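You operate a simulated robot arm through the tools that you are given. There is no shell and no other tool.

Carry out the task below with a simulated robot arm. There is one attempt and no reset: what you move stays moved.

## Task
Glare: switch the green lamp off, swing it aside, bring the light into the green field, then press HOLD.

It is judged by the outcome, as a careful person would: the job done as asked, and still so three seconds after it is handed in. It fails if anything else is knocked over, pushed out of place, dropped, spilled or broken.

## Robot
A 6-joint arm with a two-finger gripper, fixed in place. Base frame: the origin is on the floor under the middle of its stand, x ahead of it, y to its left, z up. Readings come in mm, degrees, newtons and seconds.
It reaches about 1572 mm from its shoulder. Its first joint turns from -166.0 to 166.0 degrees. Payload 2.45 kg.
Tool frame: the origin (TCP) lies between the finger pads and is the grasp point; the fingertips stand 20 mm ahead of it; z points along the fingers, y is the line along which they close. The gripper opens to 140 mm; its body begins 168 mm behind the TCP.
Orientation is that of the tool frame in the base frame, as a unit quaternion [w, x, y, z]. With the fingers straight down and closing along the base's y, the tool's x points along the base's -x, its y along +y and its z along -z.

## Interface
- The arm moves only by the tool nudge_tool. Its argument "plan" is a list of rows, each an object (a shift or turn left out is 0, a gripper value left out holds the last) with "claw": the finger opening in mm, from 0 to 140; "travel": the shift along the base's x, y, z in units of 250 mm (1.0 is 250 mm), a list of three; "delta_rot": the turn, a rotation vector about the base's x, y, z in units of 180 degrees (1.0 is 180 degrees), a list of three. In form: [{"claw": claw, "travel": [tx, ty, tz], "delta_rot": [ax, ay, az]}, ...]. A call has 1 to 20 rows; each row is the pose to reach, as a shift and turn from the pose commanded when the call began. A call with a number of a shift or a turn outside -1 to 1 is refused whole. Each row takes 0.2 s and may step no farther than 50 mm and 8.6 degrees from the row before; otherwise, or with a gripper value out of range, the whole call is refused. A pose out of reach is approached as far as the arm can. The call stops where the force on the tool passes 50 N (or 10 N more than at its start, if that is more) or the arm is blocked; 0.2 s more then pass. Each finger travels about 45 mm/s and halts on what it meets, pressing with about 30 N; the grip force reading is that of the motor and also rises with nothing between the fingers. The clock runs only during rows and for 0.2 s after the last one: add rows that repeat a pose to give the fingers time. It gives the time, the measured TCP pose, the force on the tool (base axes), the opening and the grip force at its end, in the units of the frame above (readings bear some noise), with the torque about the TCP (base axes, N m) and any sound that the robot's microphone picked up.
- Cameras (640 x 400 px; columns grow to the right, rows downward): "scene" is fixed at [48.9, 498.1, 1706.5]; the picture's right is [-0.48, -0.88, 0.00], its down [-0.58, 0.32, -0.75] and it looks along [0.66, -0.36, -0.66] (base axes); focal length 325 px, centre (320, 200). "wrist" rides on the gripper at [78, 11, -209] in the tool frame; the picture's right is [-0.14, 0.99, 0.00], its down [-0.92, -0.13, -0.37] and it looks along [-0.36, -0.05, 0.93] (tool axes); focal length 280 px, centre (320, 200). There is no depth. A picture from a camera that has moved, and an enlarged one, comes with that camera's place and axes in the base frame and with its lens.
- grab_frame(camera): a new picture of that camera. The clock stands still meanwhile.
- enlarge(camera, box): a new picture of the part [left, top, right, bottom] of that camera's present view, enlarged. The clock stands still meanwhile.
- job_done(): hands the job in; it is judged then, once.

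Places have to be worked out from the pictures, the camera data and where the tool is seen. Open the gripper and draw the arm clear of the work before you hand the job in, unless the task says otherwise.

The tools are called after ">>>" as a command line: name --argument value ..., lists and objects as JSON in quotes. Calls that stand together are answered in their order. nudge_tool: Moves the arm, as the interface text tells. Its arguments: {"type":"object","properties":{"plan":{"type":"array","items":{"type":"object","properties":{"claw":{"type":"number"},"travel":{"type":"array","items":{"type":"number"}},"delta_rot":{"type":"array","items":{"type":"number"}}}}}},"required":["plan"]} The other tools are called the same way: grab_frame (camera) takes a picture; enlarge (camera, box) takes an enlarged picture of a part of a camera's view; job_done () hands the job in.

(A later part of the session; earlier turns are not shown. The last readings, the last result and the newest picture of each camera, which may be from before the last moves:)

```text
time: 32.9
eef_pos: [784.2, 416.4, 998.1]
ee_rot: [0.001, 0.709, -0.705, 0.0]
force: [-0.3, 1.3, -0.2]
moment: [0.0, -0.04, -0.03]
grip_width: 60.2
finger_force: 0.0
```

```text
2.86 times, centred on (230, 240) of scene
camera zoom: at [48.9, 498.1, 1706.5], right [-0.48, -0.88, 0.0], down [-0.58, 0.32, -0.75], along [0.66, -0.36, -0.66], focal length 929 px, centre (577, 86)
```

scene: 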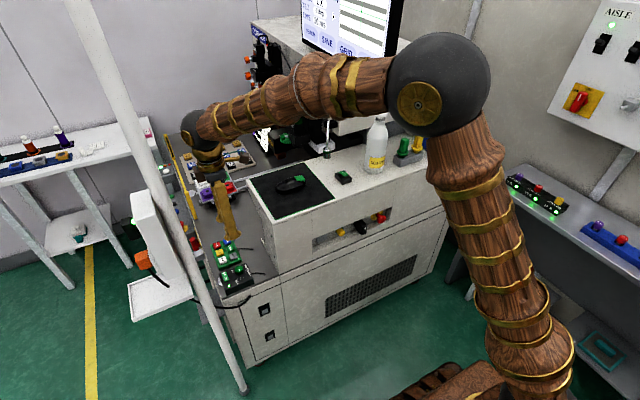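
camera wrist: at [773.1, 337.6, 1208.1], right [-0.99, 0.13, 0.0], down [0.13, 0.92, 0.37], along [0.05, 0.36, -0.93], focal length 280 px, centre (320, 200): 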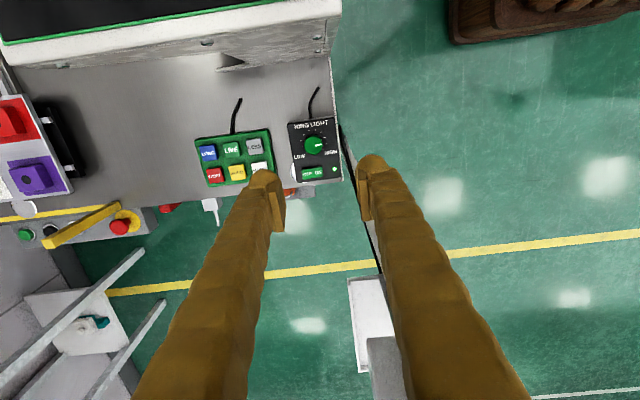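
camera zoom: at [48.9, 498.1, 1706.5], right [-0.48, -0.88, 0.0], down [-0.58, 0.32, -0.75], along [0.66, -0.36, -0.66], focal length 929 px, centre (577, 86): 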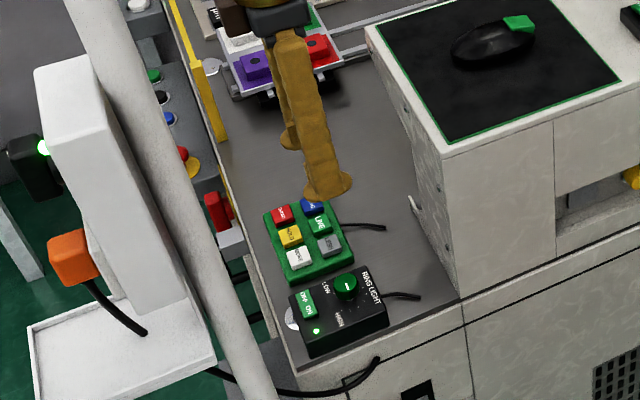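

The scene camera even shows the light bar's lower edge with the marker (right of green), a useful feedback. Combining rays, the knob axis is at (793, 416) with its top near z≈773. I shift +9 mm in x, yaw -24°, set opening 50 mm and descend to z≈835 to verify.

>>> nudge_tool --plan '[{"claw": 50, "travel": [0.036, 0, -0.1], "delta_rot": [0, 0, -0.034]}, {"claw": 50, "travel": [0.036, 0, -0.24], "delta_rot": [0, 0, -0.067]}, {"claw": 50, "travel": [0.036, 0, -0.38], "delta_rot": [0, 0, -0.1]}, {"claw": 50, "travel": [0.036, 0, -0.52], "delta_rot": [0, 0, -0.1333]}, {"claw": 50, "travel": [0.036, 0, -0.652], "delta_rot": [0, 0, -0.1333]}]'

>>> grab_frame --camera "wrist"

>>> enlarge --camera "wrist" --box '[240, 100, 400, 220]'

>>> enlarge --camera "scene" --box '[190, 200, 270, 310]'

```text
time: 34.1
eef_pos: [792.0, 415.8, 835.4]
ee_rot: [0.0, -0.545, 0.838, 0.0]
force: [0.5, 0.6, 0.0]
moment: [-0.03, -0.04, 0.03]
grip_width: 50.1
finger_force: 0.0
```

```text
taken
camera wrist: at [749.1, 347.8, 1046.0], right [-0.85, 0.53, 0.0], down [0.49, 0.79, 0.37], along [0.2, 0.31, -0.93], focal length 280 px, centre (320, 200)
```

wrist: 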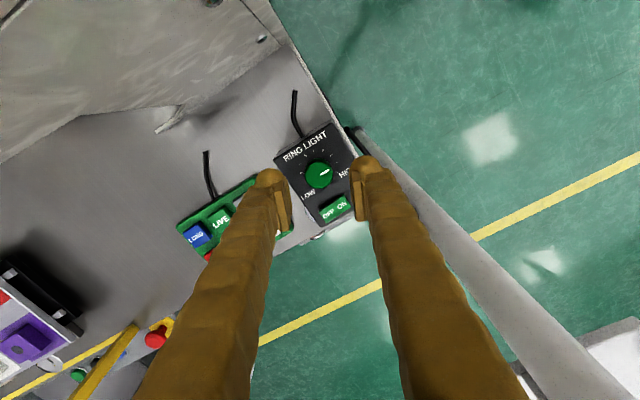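

```text
3.33 times, centred on (320, 160) of wrist
camera zoom: at [749.1, 347.8, 1046.0], right [-0.85, 0.53, 0.0], down [0.49, 0.79, 0.37], along [0.2, 0.31, -0.93], focal length 935 px, centre (320, 333)
```

zoom: 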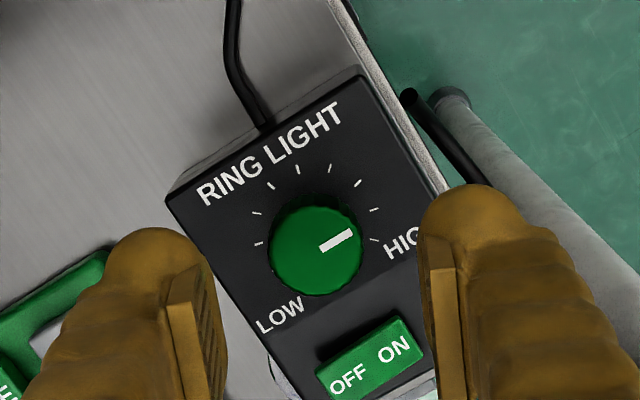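

```text
3.64 times, centred on (230, 255) of scene
camera zoom: at [48.9, 498.1, 1706.5], right [-0.48, -0.88, 0.0], down [-0.58, 0.32, -0.75], along [0.66, -0.36, -0.66], focal length 1182 px, centre (647, 0)
```

zoom: 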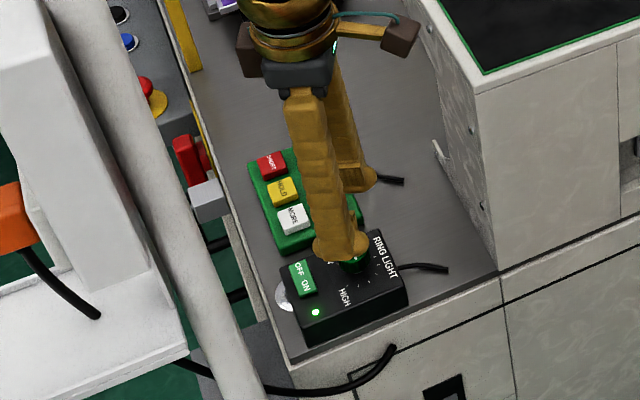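

The knob is within 2 mm of the tool axis, top near z≈775. I descend to z≈792, then in 2 mm steps to ≈783, watching for contact with the box top.

>>> nudge_tool --plan '[{"travel": [0.003, 0.004, -0.08]}, {"travel": [0.003, 0.004, -0.14]}, {"travel": [0.003, 0.004, -0.172]}, {"travel": [0.003, 0.004, -0.18]}, {"travel": [0.003, 0.004, -0.188]}, {"travel": [0.003, 0.004, -0.196]}, {"travel": [0.003, 0.004, -0.204]}]'

>>> enlarge --camera "wrist" --box '[240, 100, 400, 220]'

>>> enlarge --camera "scene" --box '[200, 230, 260, 300]'

```text
time: 35.7
eef_pos: [793.1, 416.4, 784.8]
ee_rot: [-0.001, -0.545, 0.838, 0.0]
force: [0.7, -0.3, 0.3]
moment: [0.0, 0.02, -0.01]
grip_width: 50.2
finger_force: 0.2
```

```text
3.33 times, centred on (320, 160) of wrist
camera zoom: at [751.3, 349.0, 994.1], right [-0.85, 0.53, 0.0], down [0.49, 0.79, 0.37], along [0.19, 0.31, -0.93], focal length 935 px, centre (320, 333)
```

zoom: 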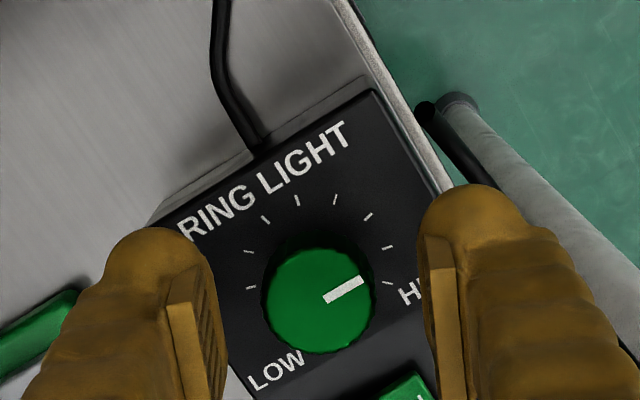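

```text
5.71 times, centred on (230, 265) of scene
camera zoom: at [48.9, 498.1, 1706.5], right [-0.48, -0.88, 0.0], down [-0.58, 0.32, -0.75], along [0.66, -0.36, -0.66], focal length 1858 px, centre (834, -171)
```

zoom: 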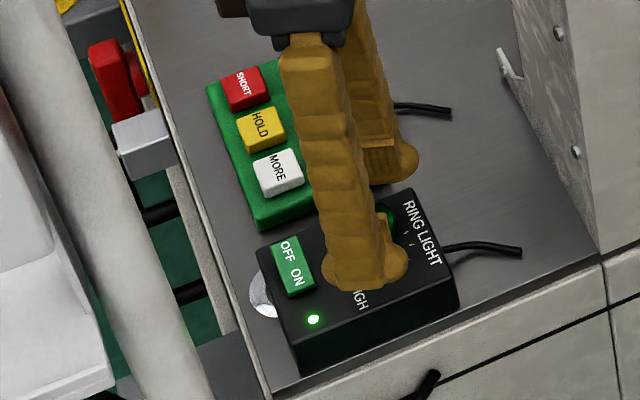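

Knob top is at z≈774; fingertips are ~3 mm above the box. I descend up to 4 mm more in 1 mm steps.

>>> nudge_tool --plan '[{"travel": [0, 0, -0.004]}, {"travel": [0, 0, -0.008]}, {"travel": [0, 0, -0.012]}, {"travel": [0, 0, -0.016]}]'

```text
time: 36.7
eef_pos: [793.8, 418.4, 781.4]
ee_rot: [-0.001, -0.544, 0.839, 0.0]
force: [0.1, -0.3, -0.8]
moment: [0.04, -0.01, -0.02]
grip_width: 50.0
finger_force: 0.2
```

No contact with the box yet. I close the fingers on the knob.

>>> nudge_tool --plan '[{"claw": 15}, {"claw": 15}, {"claw": 15}, {"claw": 15}]'

>>> enlarge --camera "wrist" --box '[240, 100, 400, 220]'

```text
time: 37.5
eef_pos: [795.2, 418.4, 785.6]
ee_rot: [0.003, -0.545, 0.839, -0.001]
force: [-4.3, -2.9, 20.8]
moment: [0.03, 0.38, -0.01]
grip_width: 16.2
finger_force: 0.4
stopped in row 3: the force on the tool passed its limit at 56 N (the readings are from after the stop); the commanded pose is now the measured one
```

```text
3.33 times, centred on (320, 160) of wrist
camera zoom: at [752.3, 350.1, 995.0], right [-0.85, 0.53, 0.0], down [0.49, 0.79, 0.37], along [0.2, 0.31, -0.93], focal length 935 px, centre (320, 333)
```

zoom: 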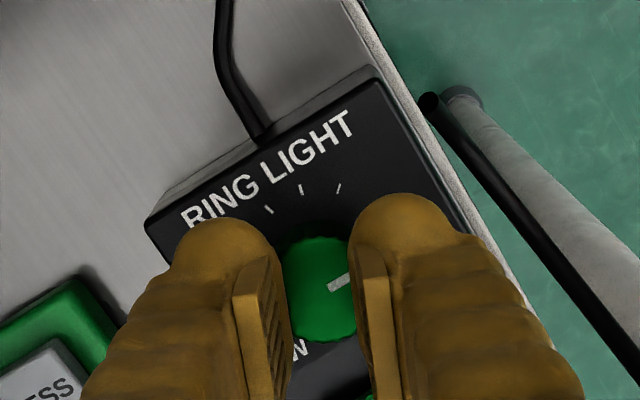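

The rounded tips rode up onto the knob's top edge, so the knob top is lower than estimated (~766) and I must go deeper. I reopen the fingers and re-measure.

>>> nudge_tool --plan '[{"claw": 50, "travel": [0, 0, 0.012]}, {"claw": 50, "travel": [0, 0, 0.02]}, {"claw": 50, "travel": [0, 0, 0.02]}, {"claw": 50, "travel": [0, 0, 0.02]}]'

>>> enlarge --camera "wrist" --box '[240, 100, 400, 220]'

>>> enlarge --camera "scene" --box '[200, 230, 260, 300]'

>>> enlarge --camera "scene" --box '[300, 0, 360, 40]'

```text
time: 38.5
eef_pos: [794.7, 418.8, 790.5]
ee_rot: [0.001, -0.544, 0.839, -0.001]
force: [-0.4, -0.7, -0.2]
moment: [0.01, -0.03, 0.01]
grip_width: 49.9
finger_force: 0.0
```

```text
3.33 times, centred on (320, 160) of wrist
camera zoom: at [752.1, 350.3, 998.3], right [-0.85, 0.53, 0.0], down [0.49, 0.79, 0.37], along [0.2, 0.31, -0.93], focal length 935 px, centre (320, 333)
```

zoom: 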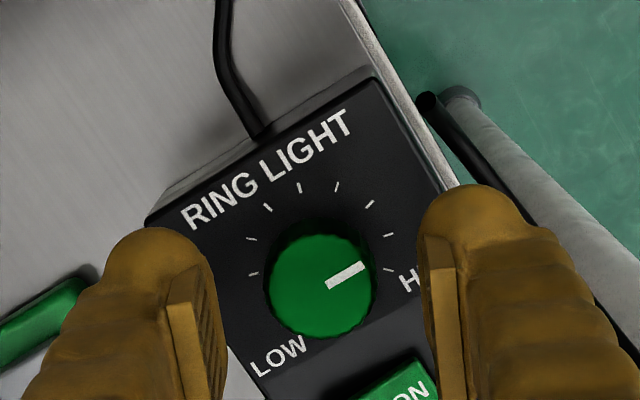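

```text
5.71 times, centred on (230, 265) of scene
camera zoom: at [48.9, 498.1, 1706.5], right [-0.48, -0.88, 0.0], down [-0.58, 0.32, -0.75], along [0.66, -0.36, -0.66], focal length 1858 px, centre (834, -171)
```

zoom: 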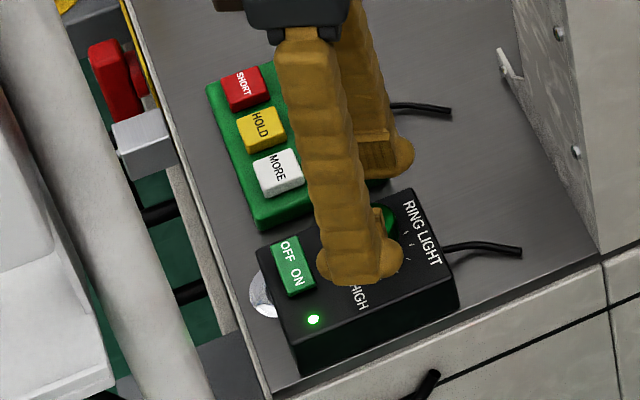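

```text
10.00 times, centred on (330, 20) of scene
camera zoom: at [48.9, 498.1, 1706.5], right [-0.48, -0.88, 0.0], down [-0.58, 0.32, -0.75], along [0.66, -0.36, -0.66], focal length 3252 px, centre (220, 2000)
```

zoom: 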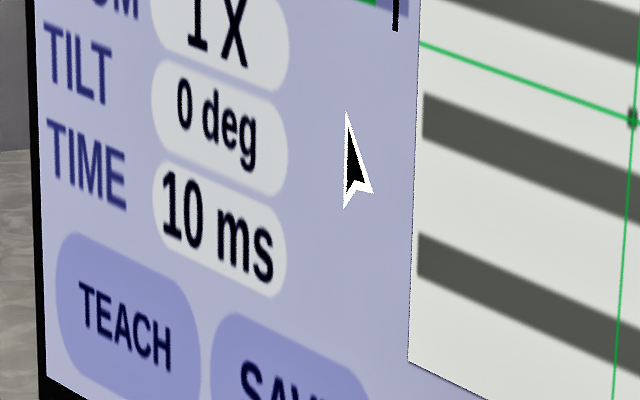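

Box and switch unchanged; the knob is centred on the axis for a top height of ≈766. I descend to z≈776 in small steps, watching for box contact.

>>> nudge_tool --plan '[{"travel": [0, 0, -0.016]}, {"travel": [0, 0, -0.032]}, {"travel": [0, 0, -0.04]}, {"travel": [0, 0, -0.046]}, {"travel": [0, 0, -0.052]}, {"travel": [0, 0, -0.058]}]'

>>> enlarge --camera "wrist" --box '[240, 100, 400, 220]'

>>> enlarge --camera "scene" --box '[200, 230, 260, 300]'

```text
time: 39.9
eef_pos: [794.6, 418.0, 775.2]
ee_rot: [0.002, -0.545, 0.839, 0.0]
force: [0.3, -0.8, -1.2]
moment: [0.0, 0.01, -0.01]
grip_width: 50.1
finger_force: 0.0
```

```text
3.33 times, centred on (320, 160) of wrist
camera zoom: at [752.0, 349.9, 983.8], right [-0.85, 0.53, 0.0], down [0.49, 0.79, 0.37], along [0.2, 0.31, -0.93], focal length 935 px, centre (320, 333)
```

zoom: 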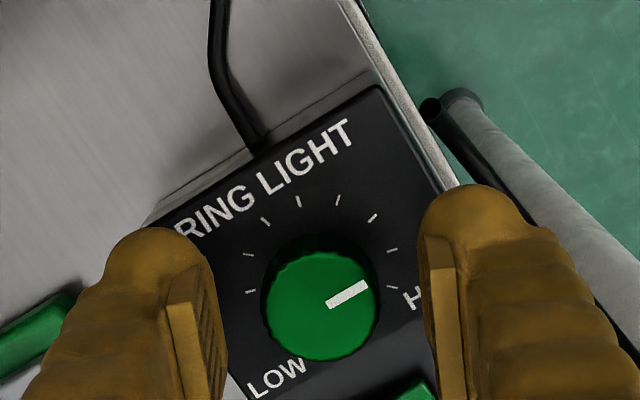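

```text
5.71 times, centred on (230, 265) of scene
camera zoom: at [48.9, 498.1, 1706.5], right [-0.48, -0.88, 0.0], down [-0.58, 0.32, -0.75], along [0.66, -0.36, -0.66], focal length 1858 px, centre (834, -171)
```

zoom: 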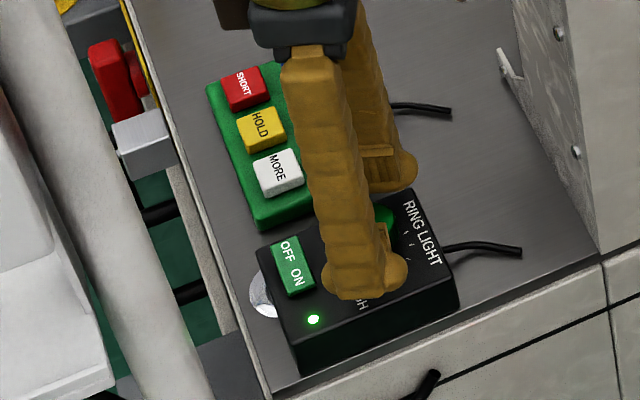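

Still no contact. I lower 2 mm more and check the force.

>>> nudge_tool --plan '[{"travel": [0, 0, -0.004]}, {"travel": [0, 0, -0.008]}, {"travel": [0, 0, -0.008]}]'

```text
time: 40.7
eef_pos: [794.4, 417.5, 773.5]
ee_rot: [0.001, -0.545, 0.838, -0.001]
force: [-0.5, 0.8, 0.6]
moment: [0.0, -0.02, 0.0]
grip_width: 50.1
finger_force: 0.1
```

I now close gently on the knob (target 24 mm, the knob is ~28 mm).

>>> nudge_tool --plan '[{"claw": 24}, {"claw": 24}, {"claw": 24}, {"claw": 24}]'

>>> enlarge --camera "wrist" --box '[240, 100, 400, 220]'

```text
time: 41.7
eef_pos: [794.7, 418.1, 773.6]
ee_rot: [0.003, -0.545, 0.839, -0.001]
force: [9.1, -3.1, -3.6]
moment: [-0.04, -0.08, -0.02]
grip_width: 28.7
finger_force: 45.0
```

```text
3.33 times, centred on (320, 160) of wrist
camera zoom: at [751.8, 349.9, 982.2], right [-0.85, 0.53, 0.0], down [0.49, 0.79, 0.37], along [0.2, 0.31, -0.93], focal length 935 px, centre (320, 333)
```

zoom: 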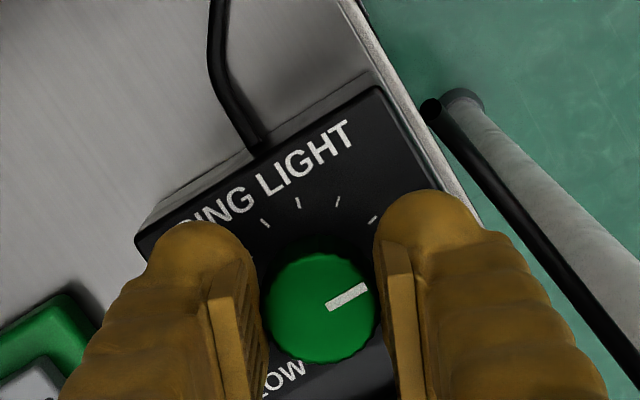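

The knob is gripped at 28.7 mm. I rotate +44° about the vertical in 8 steps.

>>> nudge_tool --plan '[{"claw": 24, "travel": [0.002, 0, 0], "delta_rot": [0, 0, 0.0306]}, {"claw": 24, "travel": [0.002, 0, 0], "delta_rot": [0, 0, 0.0611]}, {"claw": 24, "travel": [0.002, 0, 0], "delta_rot": [0, 0, 0.0917]}, {"claw": 24, "travel": [0.002, 0, 0], "delta_rot": [0, 0, 0.1222]}, {"claw": 24, "travel": [0.002, 0, 0], "delta_rot": [0, 0, 0.1528]}, {"claw": 24, "travel": [0.002, 0, 0], "delta_rot": [0, 0, 0.1833]}, {"claw": 24, "travel": [0.002, 0, 0], "delta_rot": [0, 0, 0.2139]}, {"claw": 24, "travel": [0.002, 0, 0], "delta_rot": [0, 0, 0.2444]}]'

>>> grab_frame --camera "wrist"

>>> enlarge --camera "wrist" --box '[240, 100, 400, 220]'

>>> enlarge --camera "scene" --box '[300, 0, 360, 40]'

```text
time: 43.5
eef_pos: [795.6, 417.2, 773.2]
ee_rot: [-0.002, 0.82, -0.573, 0.0]
force: [-0.9, -25.1, 21.4]
moment: [-0.26, 0.0, -0.01]
grip_width: 28.6
finger_force: 44.7
```

```text
taken
camera wrist: at [811.1, 339.5, 982.1], right [-0.98, -0.21, 0.0], down [-0.2, 0.91, 0.37], along [-0.08, 0.36, -0.93], focal length 280 px, centre (320, 200)
```

wrist: 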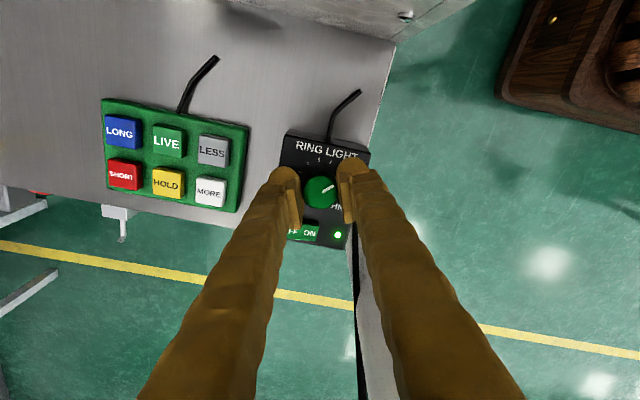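

```text
3.33 times, centred on (320, 160) of wrist
camera zoom: at [811.1, 339.5, 982.1], right [-0.98, -0.21, 0.0], down [-0.2, 0.91, 0.37], along [-0.08, 0.36, -0.93], focal length 935 px, centre (320, 333)
```

zoom: 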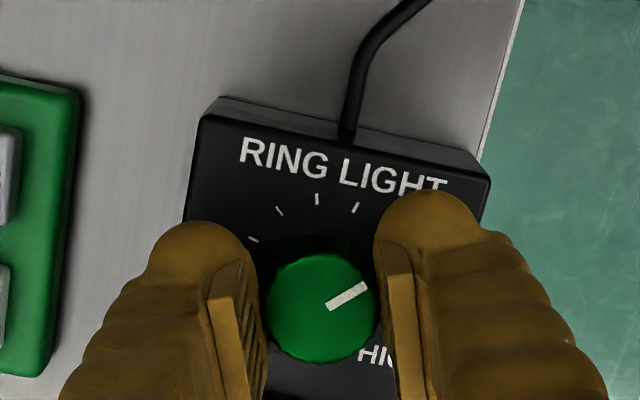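

```text
10.00 times, centred on (330, 20) of scene
camera zoom: at [48.9, 498.1, 1706.5], right [-0.48, -0.88, 0.0], down [-0.58, 0.32, -0.75], along [0.66, -0.36, -0.66], focal length 3252 px, centre (220, 2000)
```

zoom: 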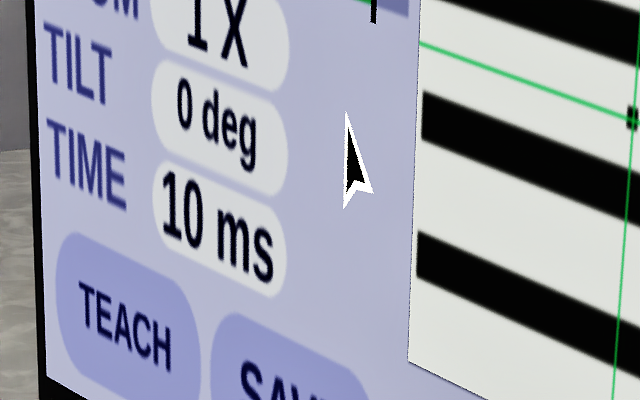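

The knob turned with the gripper; the marker moved from 90 % to about 74 %, right at the green zone's upper edge (green ≈58–76 %). I release, rotate the open fingers back 22° for a fresh grip, and check.

>>> nudge_tool --plan '[{"claw": 44}, {"claw": 44}, {"claw": 44, "travel": [0, 0, 0.012]}, {"claw": 44, "travel": [0, 0, 0.012], "delta_rot": [0, 0, -0.0407]}, {"claw": 44, "travel": [0, 0, 0.012], "delta_rot": [0, 0, -0.0815]}, {"claw": 44, "travel": [0, 0, 0.012], "delta_rot": [0, 0, -0.1222]}]'

>>> enlarge --camera "wrist" --box '[240, 100, 400, 220]'

>>> enlarge --camera "scene" --box '[320, 0, 350, 20]'

```text
time: 44.9
eef_pos: [795.5, 417.3, 775.6]
ee_rot: [0.001, -0.694, 0.72, 0.001]
force: [0.4, 0.3, -0.7]
moment: [0.02, -0.03, 0.0]
grip_width: 44.0
finger_force: 0.1
```

```text
3.33 times, centred on (320, 160) of wrist
camera zoom: at [780.7, 339.2, 984.9], right [-0.98, 0.17, 0.0], down [0.16, 0.91, 0.37], along [0.07, 0.37, -0.93], focal length 935 px, centre (320, 333)
```

zoom: 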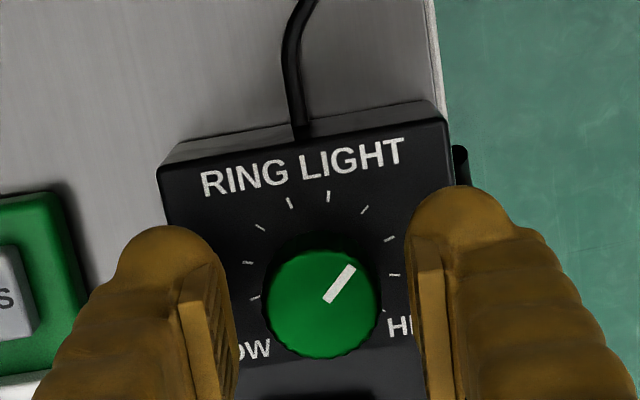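

```text
16.00 times, centred on (335, 10) of scene
camera zoom: at [48.9, 498.1, 1706.5], right [-0.48, -0.88, 0.0], down [-0.58, 0.32, -0.75], along [0.66, -0.36, -0.66], focal length 5203 px, centre (80, 3240)
```

zoom: 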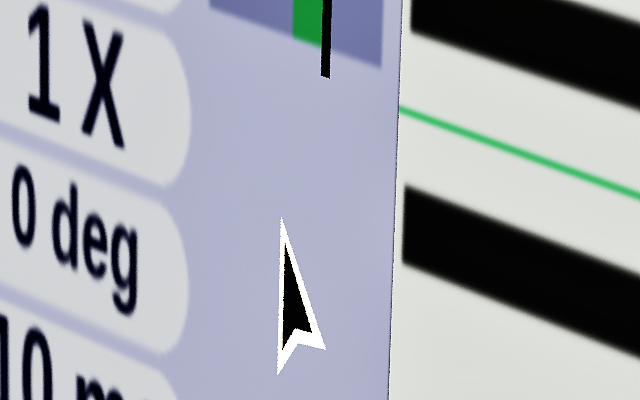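

The bar is now clearly visible: green spans pixels 293–327 and the marker sits at its right edge (326). I lower 3 mm, grip again and turn about 22° further to bring the marker to the middle of green.

>>> nudge_tool --plan '[{"claw": 44, "travel": [0, 0, -0.01]}, {"claw": 24, "travel": [0, 0, -0.01]}, {"claw": 24, "travel": [0, 0, -0.01]}, {"claw": 24, "travel": [0, 0, -0.01]}, {"claw": 24, "travel": [0, 0, -0.01]}]'

>>> enlarge --camera "wrist" --box '[240, 100, 400, 220]'

```text
time: 46.1
eef_pos: [795.2, 417.2, 773.0]
ee_rot: [0.001, -0.695, 0.719, -0.001]
force: [-6.5, 1.1, 0.7]
moment: [0.0, 0.07, 0.01]
grip_width: 28.4
finger_force: 45.4
```

```text
3.33 times, centred on (320, 160) of wrist
camera zoom: at [780.6, 339.0, 981.9], right [-0.99, 0.17, 0.0], down [0.16, 0.91, 0.37], along [0.07, 0.37, -0.93], focal length 935 px, centre (320, 333)
```

zoom: 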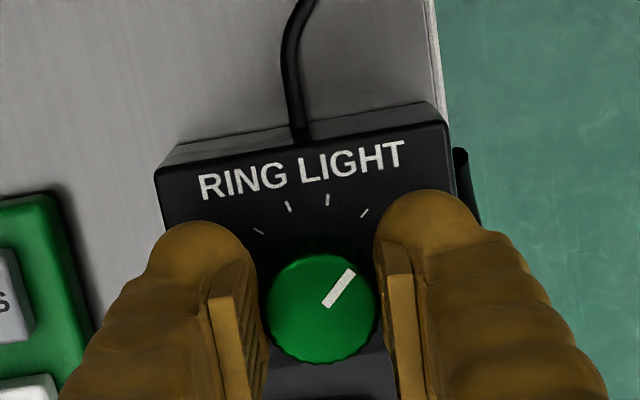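

The knob is gripped again at 28.4 mm. I rotate +22° and check the marker.

>>> nudge_tool --plan '[{"claw": 24, "delta_rot": [0, 0, 0.0306]}, {"claw": 24, "delta_rot": [0, 0, 0.0611]}, {"claw": 24, "delta_rot": [0, 0, 0.0917]}, {"claw": 24, "delta_rot": [0, 0, 0.1222]}]'

>>> enlarge --camera "scene" --box '[320, 0, 350, 20]'

>>> enlarge --camera "wrist" --box '[240, 100, 400, 220]'

```text
time: 47.1
eef_pos: [795.3, 417.0, 773.1]
ee_rot: [-0.002, 0.82, -0.573, 0.001]
force: [-8.8, -0.7, -7.7]
moment: [-0.12, 0.03, 0.02]
grip_width: 28.7
finger_force: 45.0
```

```text
16.00 times, centred on (335, 10) of scene
camera zoom: at [48.9, 498.1, 1706.5], right [-0.48, -0.88, 0.0], down [-0.58, 0.32, -0.75], along [0.66, -0.36, -0.66], focal length 5203 px, centre (80, 3240)
```

zoom: 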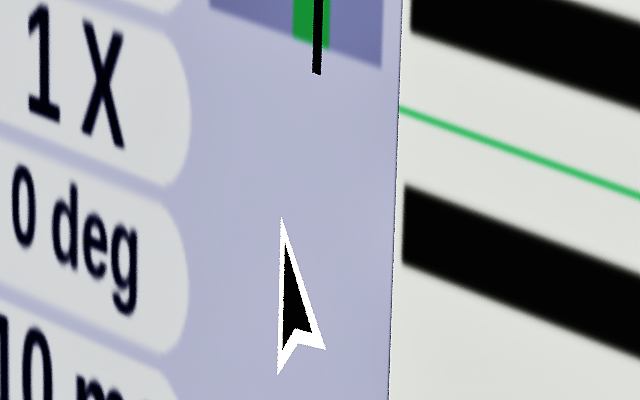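

```text
3.33 times, centred on (320, 160) of wrist
camera zoom: at [811.4, 339.5, 981.9], right [-0.98, -0.21, 0.0], down [-0.2, 0.91, 0.37], along [-0.08, 0.36, -0.93], focal length 935 px, centre (320, 333)
```

zoom: 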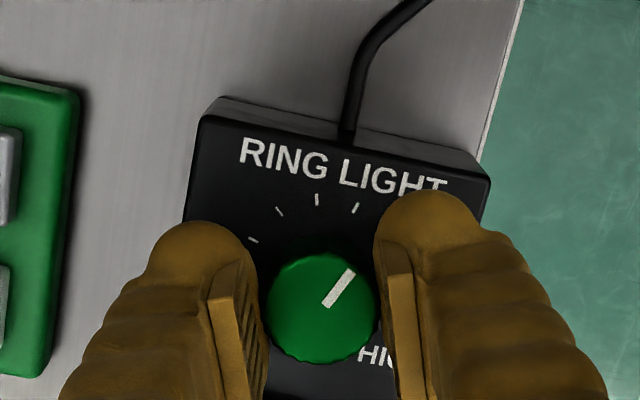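

The marker is now inside the green field (317 of 293–330). I hold still a moment to see whether the reading settles further.

>>> nudge_tool --plan '[{"claw": 24}, {"claw": 24}, {"claw": 24}]'

>>> enlarge --camera "scene" --box '[320, 0, 350, 20]'

```text
time: 47.9
eef_pos: [796.4, 417.3, 773.7]
ee_rot: [-0.001, 0.819, -0.574, 0.0]
force: [-9.0, -3.6, -12.2]
moment: [0.0, 0.05, 0.02]
grip_width: 28.7
finger_force: 45.4
```

```text
16.00 times, centred on (335, 10) of scene
camera zoom: at [48.9, 498.1, 1706.5], right [-0.48, -0.88, 0.0], down [-0.58, 0.32, -0.75], along [0.66, -0.36, -0.66], focal length 5203 px, centre (80, 3240)
```

zoom: 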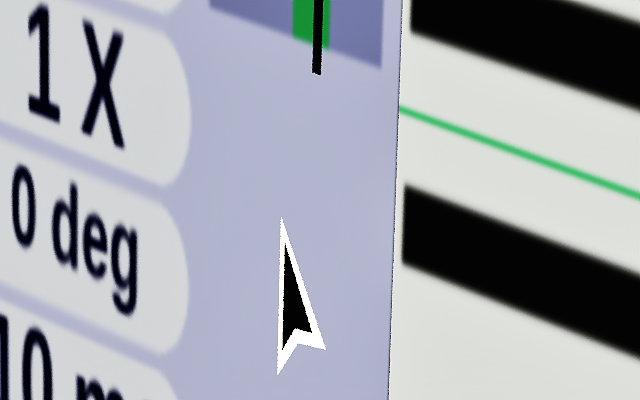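

Stable inside green but right of centre; I turn about 7° more to centre it.

>>> nudge_tool --plan '[{"claw": 24, "delta_rot": [0, 0, 0.02]}, {"claw": 24, "delta_rot": [0, 0, 0.04]}, {"claw": 24, "delta_rot": [0, 0, 0.04]}]'

>>> enlarge --camera "scene" --box '[320, 0, 350, 20]'

>>> grab_frame --camera "wrist"

```text
time: 48.7
eef_pos: [796.5, 417.6, 772.6]
ee_rot: [-0.001, 0.854, -0.521, -0.001]
force: [-1.1, -20.6, -14.4]
moment: [-0.33, -0.05, 0.01]
grip_width: 28.7
finger_force: 45.1
```

```text
16.00 times, centred on (335, 10) of scene
camera zoom: at [48.9, 498.1, 1706.5], right [-0.48, -0.88, 0.0], down [-0.58, 0.32, -0.75], along [0.66, -0.36, -0.66], focal length 5203 px, centre (80, 3240)
```

zoom: 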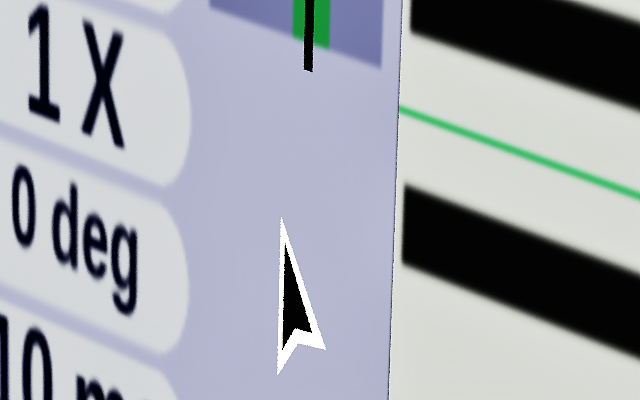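

```text
taken
camera wrist: at [821.0, 342.3, 982.0], right [-0.94, -0.33, 0.0], down [-0.31, 0.88, 0.37], along [-0.12, 0.35, -0.93], focal length 280 px, centre (320, 200)
```

wrist: 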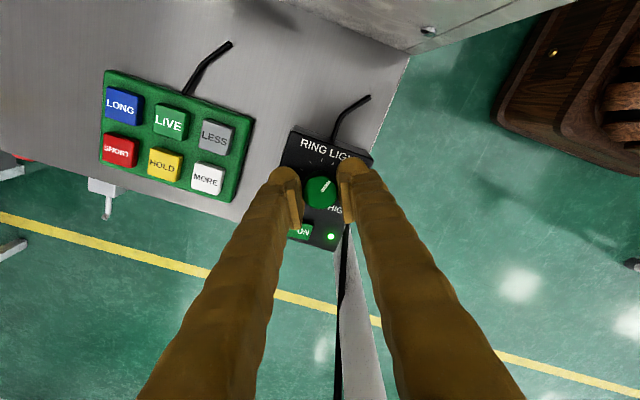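

The marker is now centred in the green field. I open the fingers and lift straight up.

>>> nudge_tool --plan '[{"claw": 44}, {"claw": 44}, {"claw": 44, "travel": [0, 0, 0.02]}, {"claw": 44, "travel": [0, 0, 0.1]}, {"claw": 44, "travel": [0, 0, 0.24]}, {"claw": 44, "travel": [0, 0, 0.4]}]'

>>> enlarge --camera "scene" --box '[320, 0, 350, 20]'

>>> grab_frame --camera "wrist"

>>> enlarge --camera "scene" --box '[190, 200, 270, 310]'

```text
time: 50.1
eef_pos: [796.6, 417.8, 873.3]
ee_rot: [-0.002, 0.854, -0.521, -0.001]
force: [-0.4, 0.3, -0.1]
moment: [0.02, 0.0, 0.0]
grip_width: 44.1
finger_force: 0.1
```

```text
16.00 times, centred on (335, 10) of scene
camera zoom: at [48.9, 498.1, 1706.5], right [-0.48, -0.88, 0.0], down [-0.58, 0.32, -0.75], along [0.66, -0.36, -0.66], focal length 5203 px, centre (80, 3240)
```

zoom: 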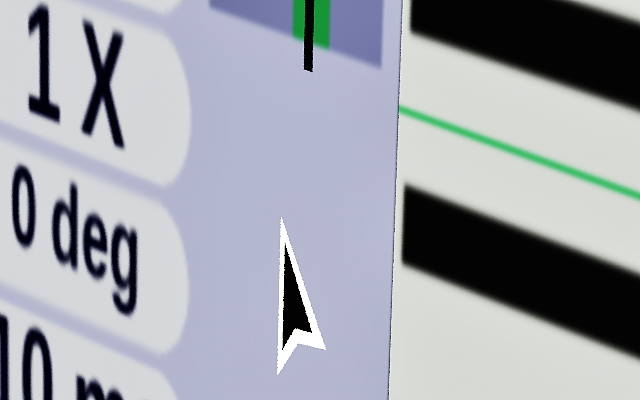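

```text
taken
camera wrist: at [821.3, 341.9, 1082.2], right [-0.94, -0.33, 0.0], down [-0.31, 0.88, 0.37], along [-0.12, 0.35, -0.93], focal length 280 px, centre (320, 200)
```

wrist: 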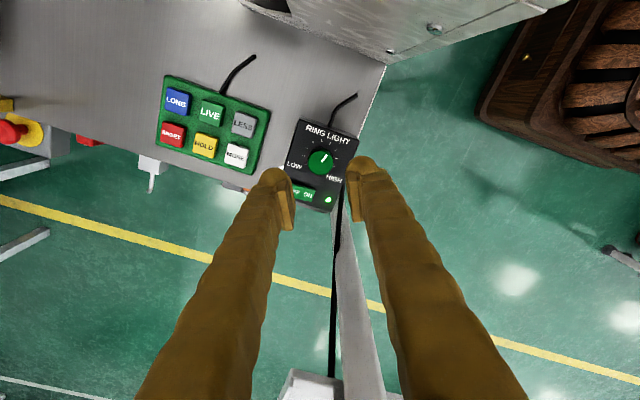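

```text
3.64 times, centred on (230, 255) of scene
camera zoom: at [48.9, 498.1, 1706.5], right [-0.48, -0.88, 0.0], down [-0.58, 0.32, -0.75], along [0.66, -0.36, -0.66], focal length 1182 px, centre (647, 0)
```

zoom: 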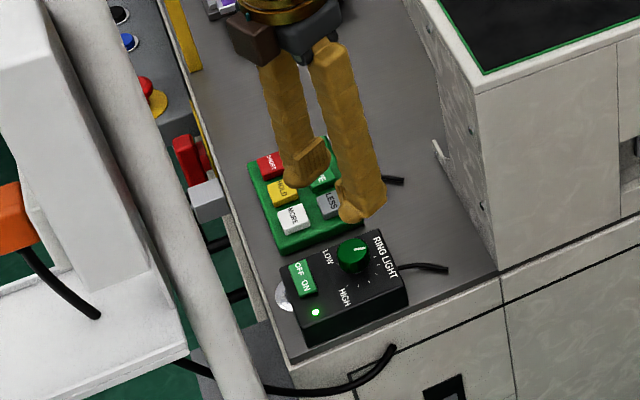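

The light stays in the middle of green after release. HOLD is near (933, 449, ~737) on the keypad near the table's +y edge (y≈484). I'll press it with the -y finger while the other hangs past the table edge: rise, yaw back to 0, open to 60 mm and move above (933, 494).

>>> nudge_tool --plan '[{"claw": 60, "travel": [0.02, 0.01, 0.06], "delta_rot": [0, 0, -0.0466]}, {"claw": 60, "travel": [0.04, 0.02, 0.12], "delta_rot": [0, 0, -0.0931]}, {"claw": 60, "travel": [0.08, 0.04, 0.16], "delta_rot": [0, 0, -0.1397]}, {"claw": 60, "travel": [0.12, 0.06, 0.2], "delta_rot": [0, 0, -0.1862]}, {"claw": 60, "travel": [0.16, 0.08, 0.22], "delta_rot": [0, 0, -0.2328]}, {"claw": 60, "travel": [0.2, 0.1, 0.24], "delta_rot": [0, 0, -0.2793]}, {"claw": 60, "travel": [0.24, 0.12, 0.24], "delta_rot": [0, 0, -0.3259]}, {"claw": 60, "travel": [0.28, 0.14, 0.24], "delta_rot": [0, 0, -0.3724]}, {"claw": 60, "travel": [0.32, 0.16, 0.24], "delta_rot": [0, 0, -0.419]}, {"claw": 60, "travel": [0.36, 0.18, 0.24], "delta_rot": [0, 0, -0.4655]}, {"claw": 60, "travel": [0.41, 0.21, 0.24], "delta_rot": [0, 0, -0.5121]}, {"claw": 60, "travel": [0.46, 0.24, 0.24], "delta_rot": [0, 0, -0.5586]}, {"claw": 60, "travel": [0.5, 0.27, 0.24], "delta_rot": [0, 0, -0.6052]}, {"claw": 60, "travel": [0.5456, 0.3068, 0.24], "delta_rot": [0, 0, -0.6517]}]'

>>> grab_frame --camera "wrist"

>>> grab_frame --camera "scene"

```text
time: 53.1
eef_pos: [932.2, 494.3, 932.7]
ee_rot: [0.001, 0.002, 1.0, -0.002]
force: [-0.4, 0.1, 0.4]
moment: [0.03, 0.0, 0.02]
grip_width: 60.0
finger_force: 0.0
```

```text
taken
camera wrist: at [853.0, 506.2, 1141.9], right [0.14, 0.99, 0.0], down [0.92, -0.13, 0.37], along [0.37, -0.05, -0.93], focal length 280 px, centre (320, 200)
```

wrist: 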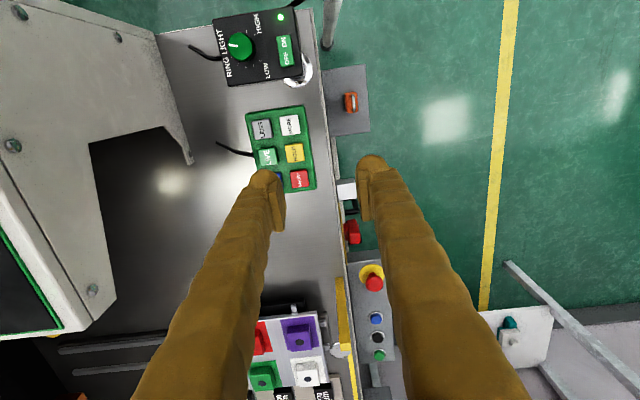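

```text
taken
```

scene: 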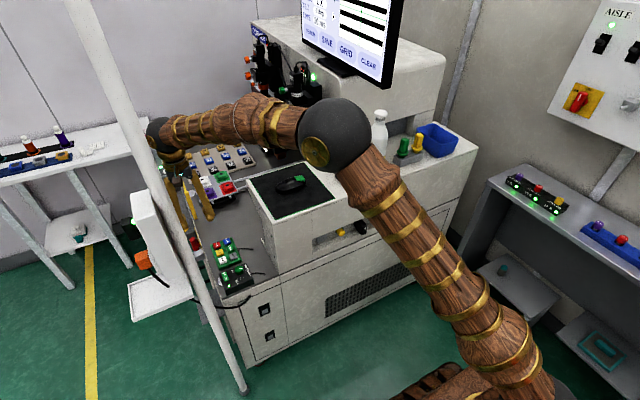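

I'm above the keypad with the left finger beside HOLD. I enlarge the view to fix HOLD's position precisely.

>>> enlarge --camera "wrist" --box '[230, 90, 390, 210]'

>>> enlarge --camera "scene" --box '[140, 130, 260, 300]'

>>> enlarge --camera "scene" --box '[320, 0, 350, 20]'

```text
3.33 times, centred on (310, 150) of wrist
camera zoom: at [853.0, 506.2, 1141.9], right [0.14, 0.99, 0.0], down [0.92, -0.13, 0.37], along [0.37, -0.05, -0.93], focal length 935 px, centre (353, 367)
```

zoom: 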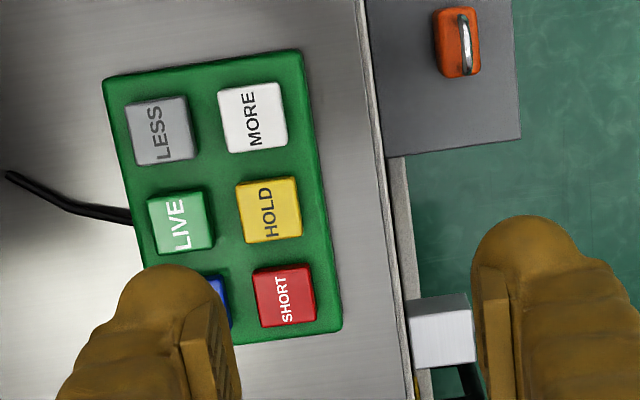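

```text
2.35 times, centred on (200, 215) of scene
camera zoom: at [48.9, 498.1, 1706.5], right [-0.48, -0.88, 0.0], down [-0.58, 0.32, -0.75], along [0.66, -0.36, -0.66], focal length 765 px, centre (602, 165)
```

zoom: 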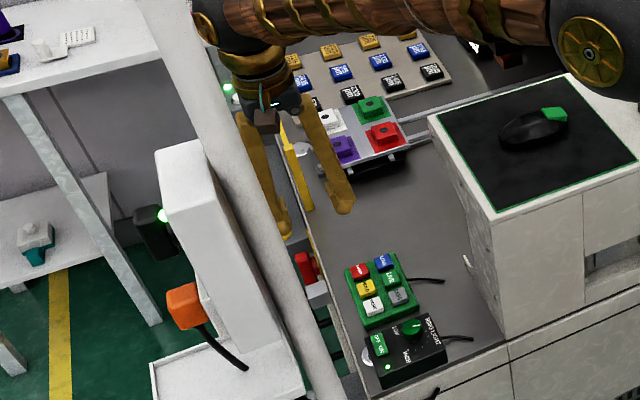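

```text
16.00 times, centred on (335, 10) of scene
camera zoom: at [48.9, 498.1, 1706.5], right [-0.48, -0.88, 0.0], down [-0.58, 0.32, -0.75], along [0.66, -0.36, -0.66], focal length 5203 px, centre (80, 3240)
```

zoom: 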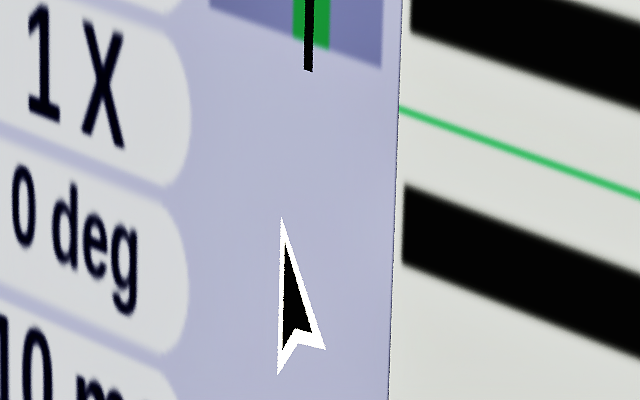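

Three wrist views agree on HOLD at about (938–940, 455, 715–735). I shift to TCP (938, 501.5) so the -y fingertip is over HOLD, and descend to z≈790 for a check.

>>> nudge_tool --plan '[{"claw": 60, "travel": [0.024, 0.029, 0]}, {"claw": 60, "travel": [0.024, 0.029, -0.18]}, {"claw": 60, "travel": [0.024, 0.029, -0.36]}, {"claw": 60, "travel": [0.024, 0.029, -0.5]}, {"claw": 60, "travel": [0.024, 0.029, -0.57]}]'

>>> grab_frame --camera "wrist"

>>> enlarge --camera "wrist" --box '[210, 110, 370, 230]'

>>> enlarge --camera "scene" --box '[180, 190, 270, 290]'

```text
time: 54.3
eef_pos: [940.1, 502.5, 790.6]
ee_rot: [0.002, 0.001, 1.0, -0.002]
force: [-0.2, -0.2, 0.0]
moment: [0.0, -0.02, 0.04]
grip_width: 60.0
finger_force: 0.1
```

```text
taken
camera wrist: at [859.6, 514.2, 999.8], right [0.14, 0.99, 0.0], down [0.92, -0.13, 0.37], along [0.37, -0.05, -0.93], focal length 280 px, centre (320, 200)
```

wrist: 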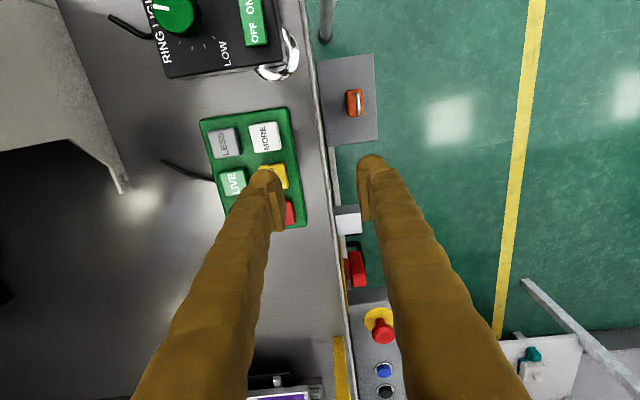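

```text
3.33 times, centred on (290, 170) of wrist
camera zoom: at [859.6, 514.2, 999.8], right [0.14, 0.99, 0.0], down [0.92, -0.13, 0.37], along [0.37, -0.05, -0.93], focal length 935 px, centre (420, 300)
```

zoom: 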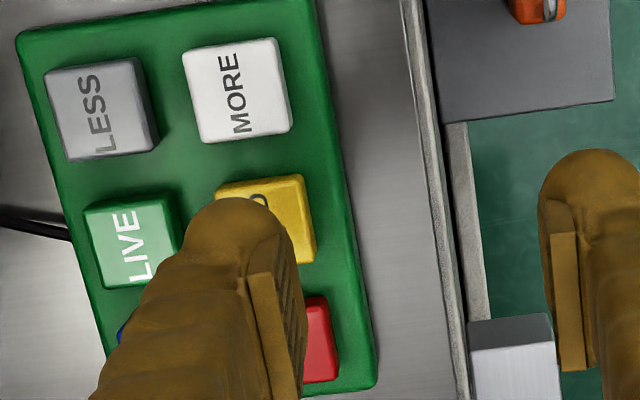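

```text
4.00 times, centred on (225, 240) of scene
camera zoom: at [48.9, 498.1, 1706.5], right [-0.48, -0.88, 0.0], down [-0.58, 0.32, -0.75], along [0.66, -0.36, -0.66], focal length 1301 px, centre (700, 40)
```

zoom: 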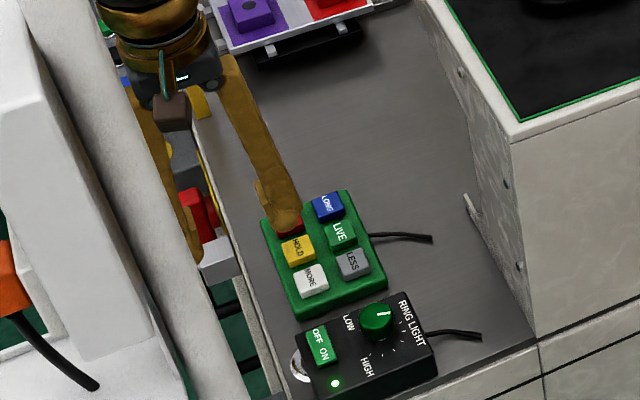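

The fingertip is over HOLD, maybe 3 mm too far in +x; I correct by (-3, -1.5) mm and descend to z≈768 first.

>>> nudge_tool --plan '[{"claw": 60, "travel": [-0.012, -0.006, -0.02]}, {"claw": 60, "travel": [-0.012, -0.006, -0.05]}, {"claw": 60, "travel": [-0.012, -0.006, -0.075]}, {"claw": 60, "travel": [-0.012, -0.006, -0.09]}]'

>>> enlarge --camera "wrist" --box '[210, 110, 370, 230]'

>>> enlarge --camera "scene" --box '[190, 200, 260, 280]'

```text
time: 55.3
eef_pos: [936.0, 500.2, 768.3]
ee_rot: [0.002, 0.0, 1.0, -0.002]
force: [0.4, -0.4, 0.4]
moment: [-0.01, 0.01, 0.02]
grip_width: 60.0
finger_force: 0.1
```

```text
3.33 times, centred on (290, 170) of wrist
camera zoom: at [857.2, 512.1, 977.3], right [0.14, 0.99, 0.0], down [0.92, -0.13, 0.37], along [0.37, -0.05, -0.93], focal length 935 px, centre (420, 300)
```

zoom: 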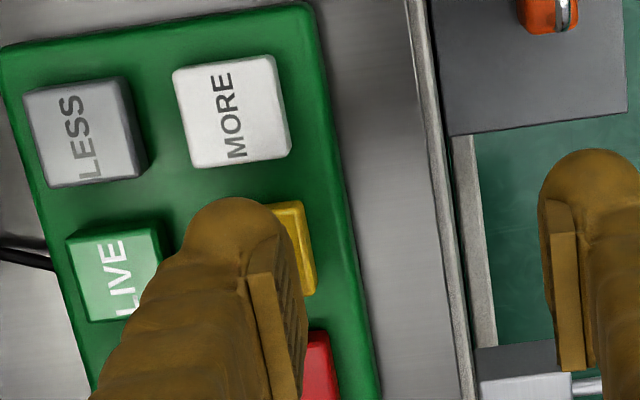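

```text
5.00 times, centred on (225, 240) of scene
camera zoom: at [48.9, 498.1, 1706.5], right [-0.48, -0.88, 0.0], down [-0.58, 0.32, -0.75], along [0.66, -0.36, -0.66], focal length 1626 px, centre (795, 0)
```

zoom: 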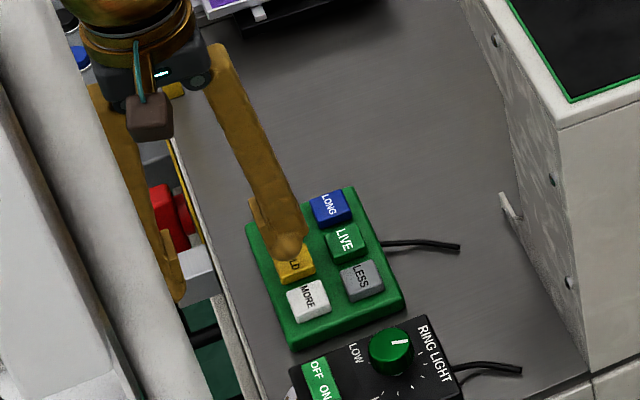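

Alignment over HOLD is good. I keep descending in 2.5 mm steps.

>>> nudge_tool --plan '[{"claw": 60, "travel": [0, 0, -0.012]}, {"claw": 60, "travel": [0, 0, -0.024]}, {"claw": 60, "travel": [0, 0, -0.036]}, {"claw": 60, "travel": [0, 0, -0.048]}, {"claw": 60, "travel": [0, 0, -0.058]}, {"claw": 60, "travel": [0, 0, -0.068]}]'

>>> enlarge --camera "wrist" --box '[210, 110, 370, 230]'

>>> enlarge --camera "scene" --box '[190, 200, 260, 280]'

```text
time: 56.7
eef_pos: [935.0, 500.8, 751.4]
ee_rot: [0.001, 0.0, 1.0, -0.002]
force: [0.5, 0.6, 0.0]
moment: [0.03, 0.01, -0.01]
grip_width: 59.8
finger_force: 0.0
```

```text
3.33 times, centred on (290, 170) of wrist
camera zoom: at [856.6, 511.4, 960.4], right [0.14, 0.99, 0.0], down [0.92, -0.13, 0.37], along [0.37, -0.05, -0.93], focal length 935 px, centre (420, 300)
```

zoom: 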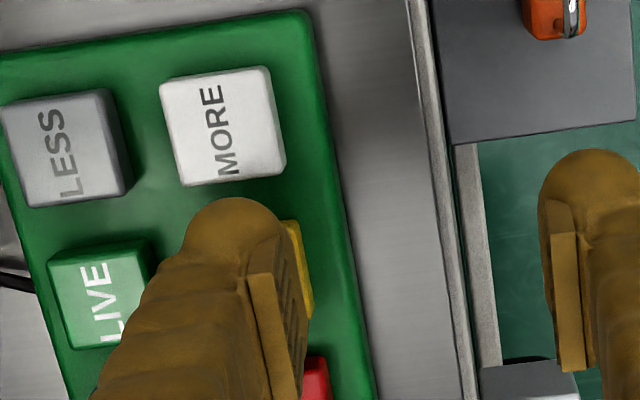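

```text
5.00 times, centred on (225, 240) of scene
camera zoom: at [48.9, 498.1, 1706.5], right [-0.48, -0.88, 0.0], down [-0.58, 0.32, -0.75], along [0.66, -0.36, -0.66], focal length 1626 px, centre (795, 0)
```

zoom: 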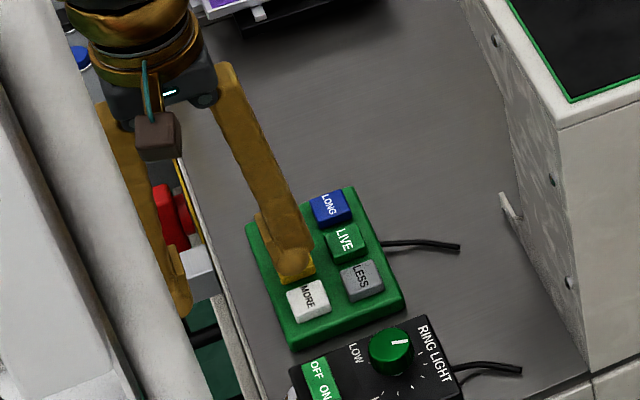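

Tip is at z≈731 with no contact; the alignment still looks good (I shift +2 mm in x). I continue down in 2 mm steps.

>>> nudge_tool --plan '[{"claw": 60, "travel": [0.008, 0, 0]}, {"claw": 60, "travel": [0.008, 0, -0.008]}, {"claw": 60, "travel": [0.008, 0, -0.016]}, {"claw": 60, "travel": [0.008, 0, -0.024]}, {"claw": 60, "travel": [0.008, 0, -0.032]}, {"claw": 60, "travel": [0.008, 0, -0.04]}]'

>>> enlarge --camera "scene" --box '[190, 200, 260, 280]'

>>> grab_frame --camera "scene"

```text
time: 58.1
eef_pos: [937.1, 500.1, 742.2]
ee_rot: [0.002, 0.001, 1.0, -0.001]
force: [0.8, 0.0, 2.7]
moment: [-0.08, -0.02, 0.03]
grip_width: 60.1
finger_force: 0.0
heard: click
```

```text
5.00 times, centred on (225, 240) of scene
camera zoom: at [48.9, 498.1, 1706.5], right [-0.48, -0.88, 0.0], down [-0.58, 0.32, -0.75], along [0.66, -0.36, -0.66], focal length 1626 px, centre (795, 0)
```

zoom: 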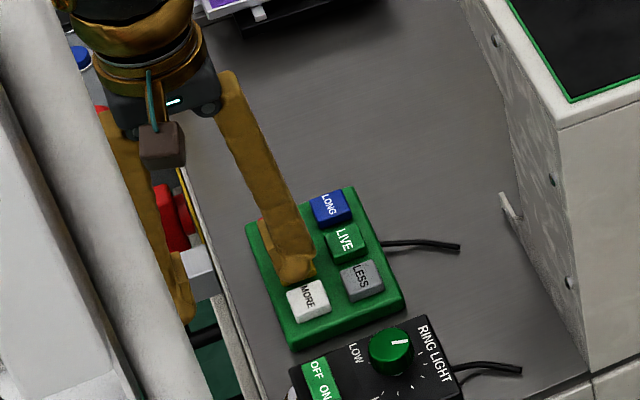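

```text
taken
```

scene: 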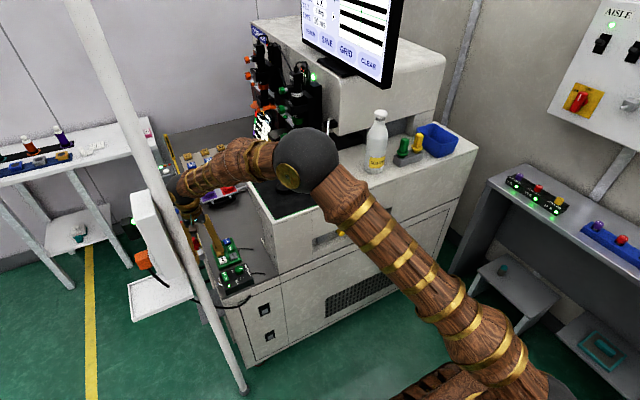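

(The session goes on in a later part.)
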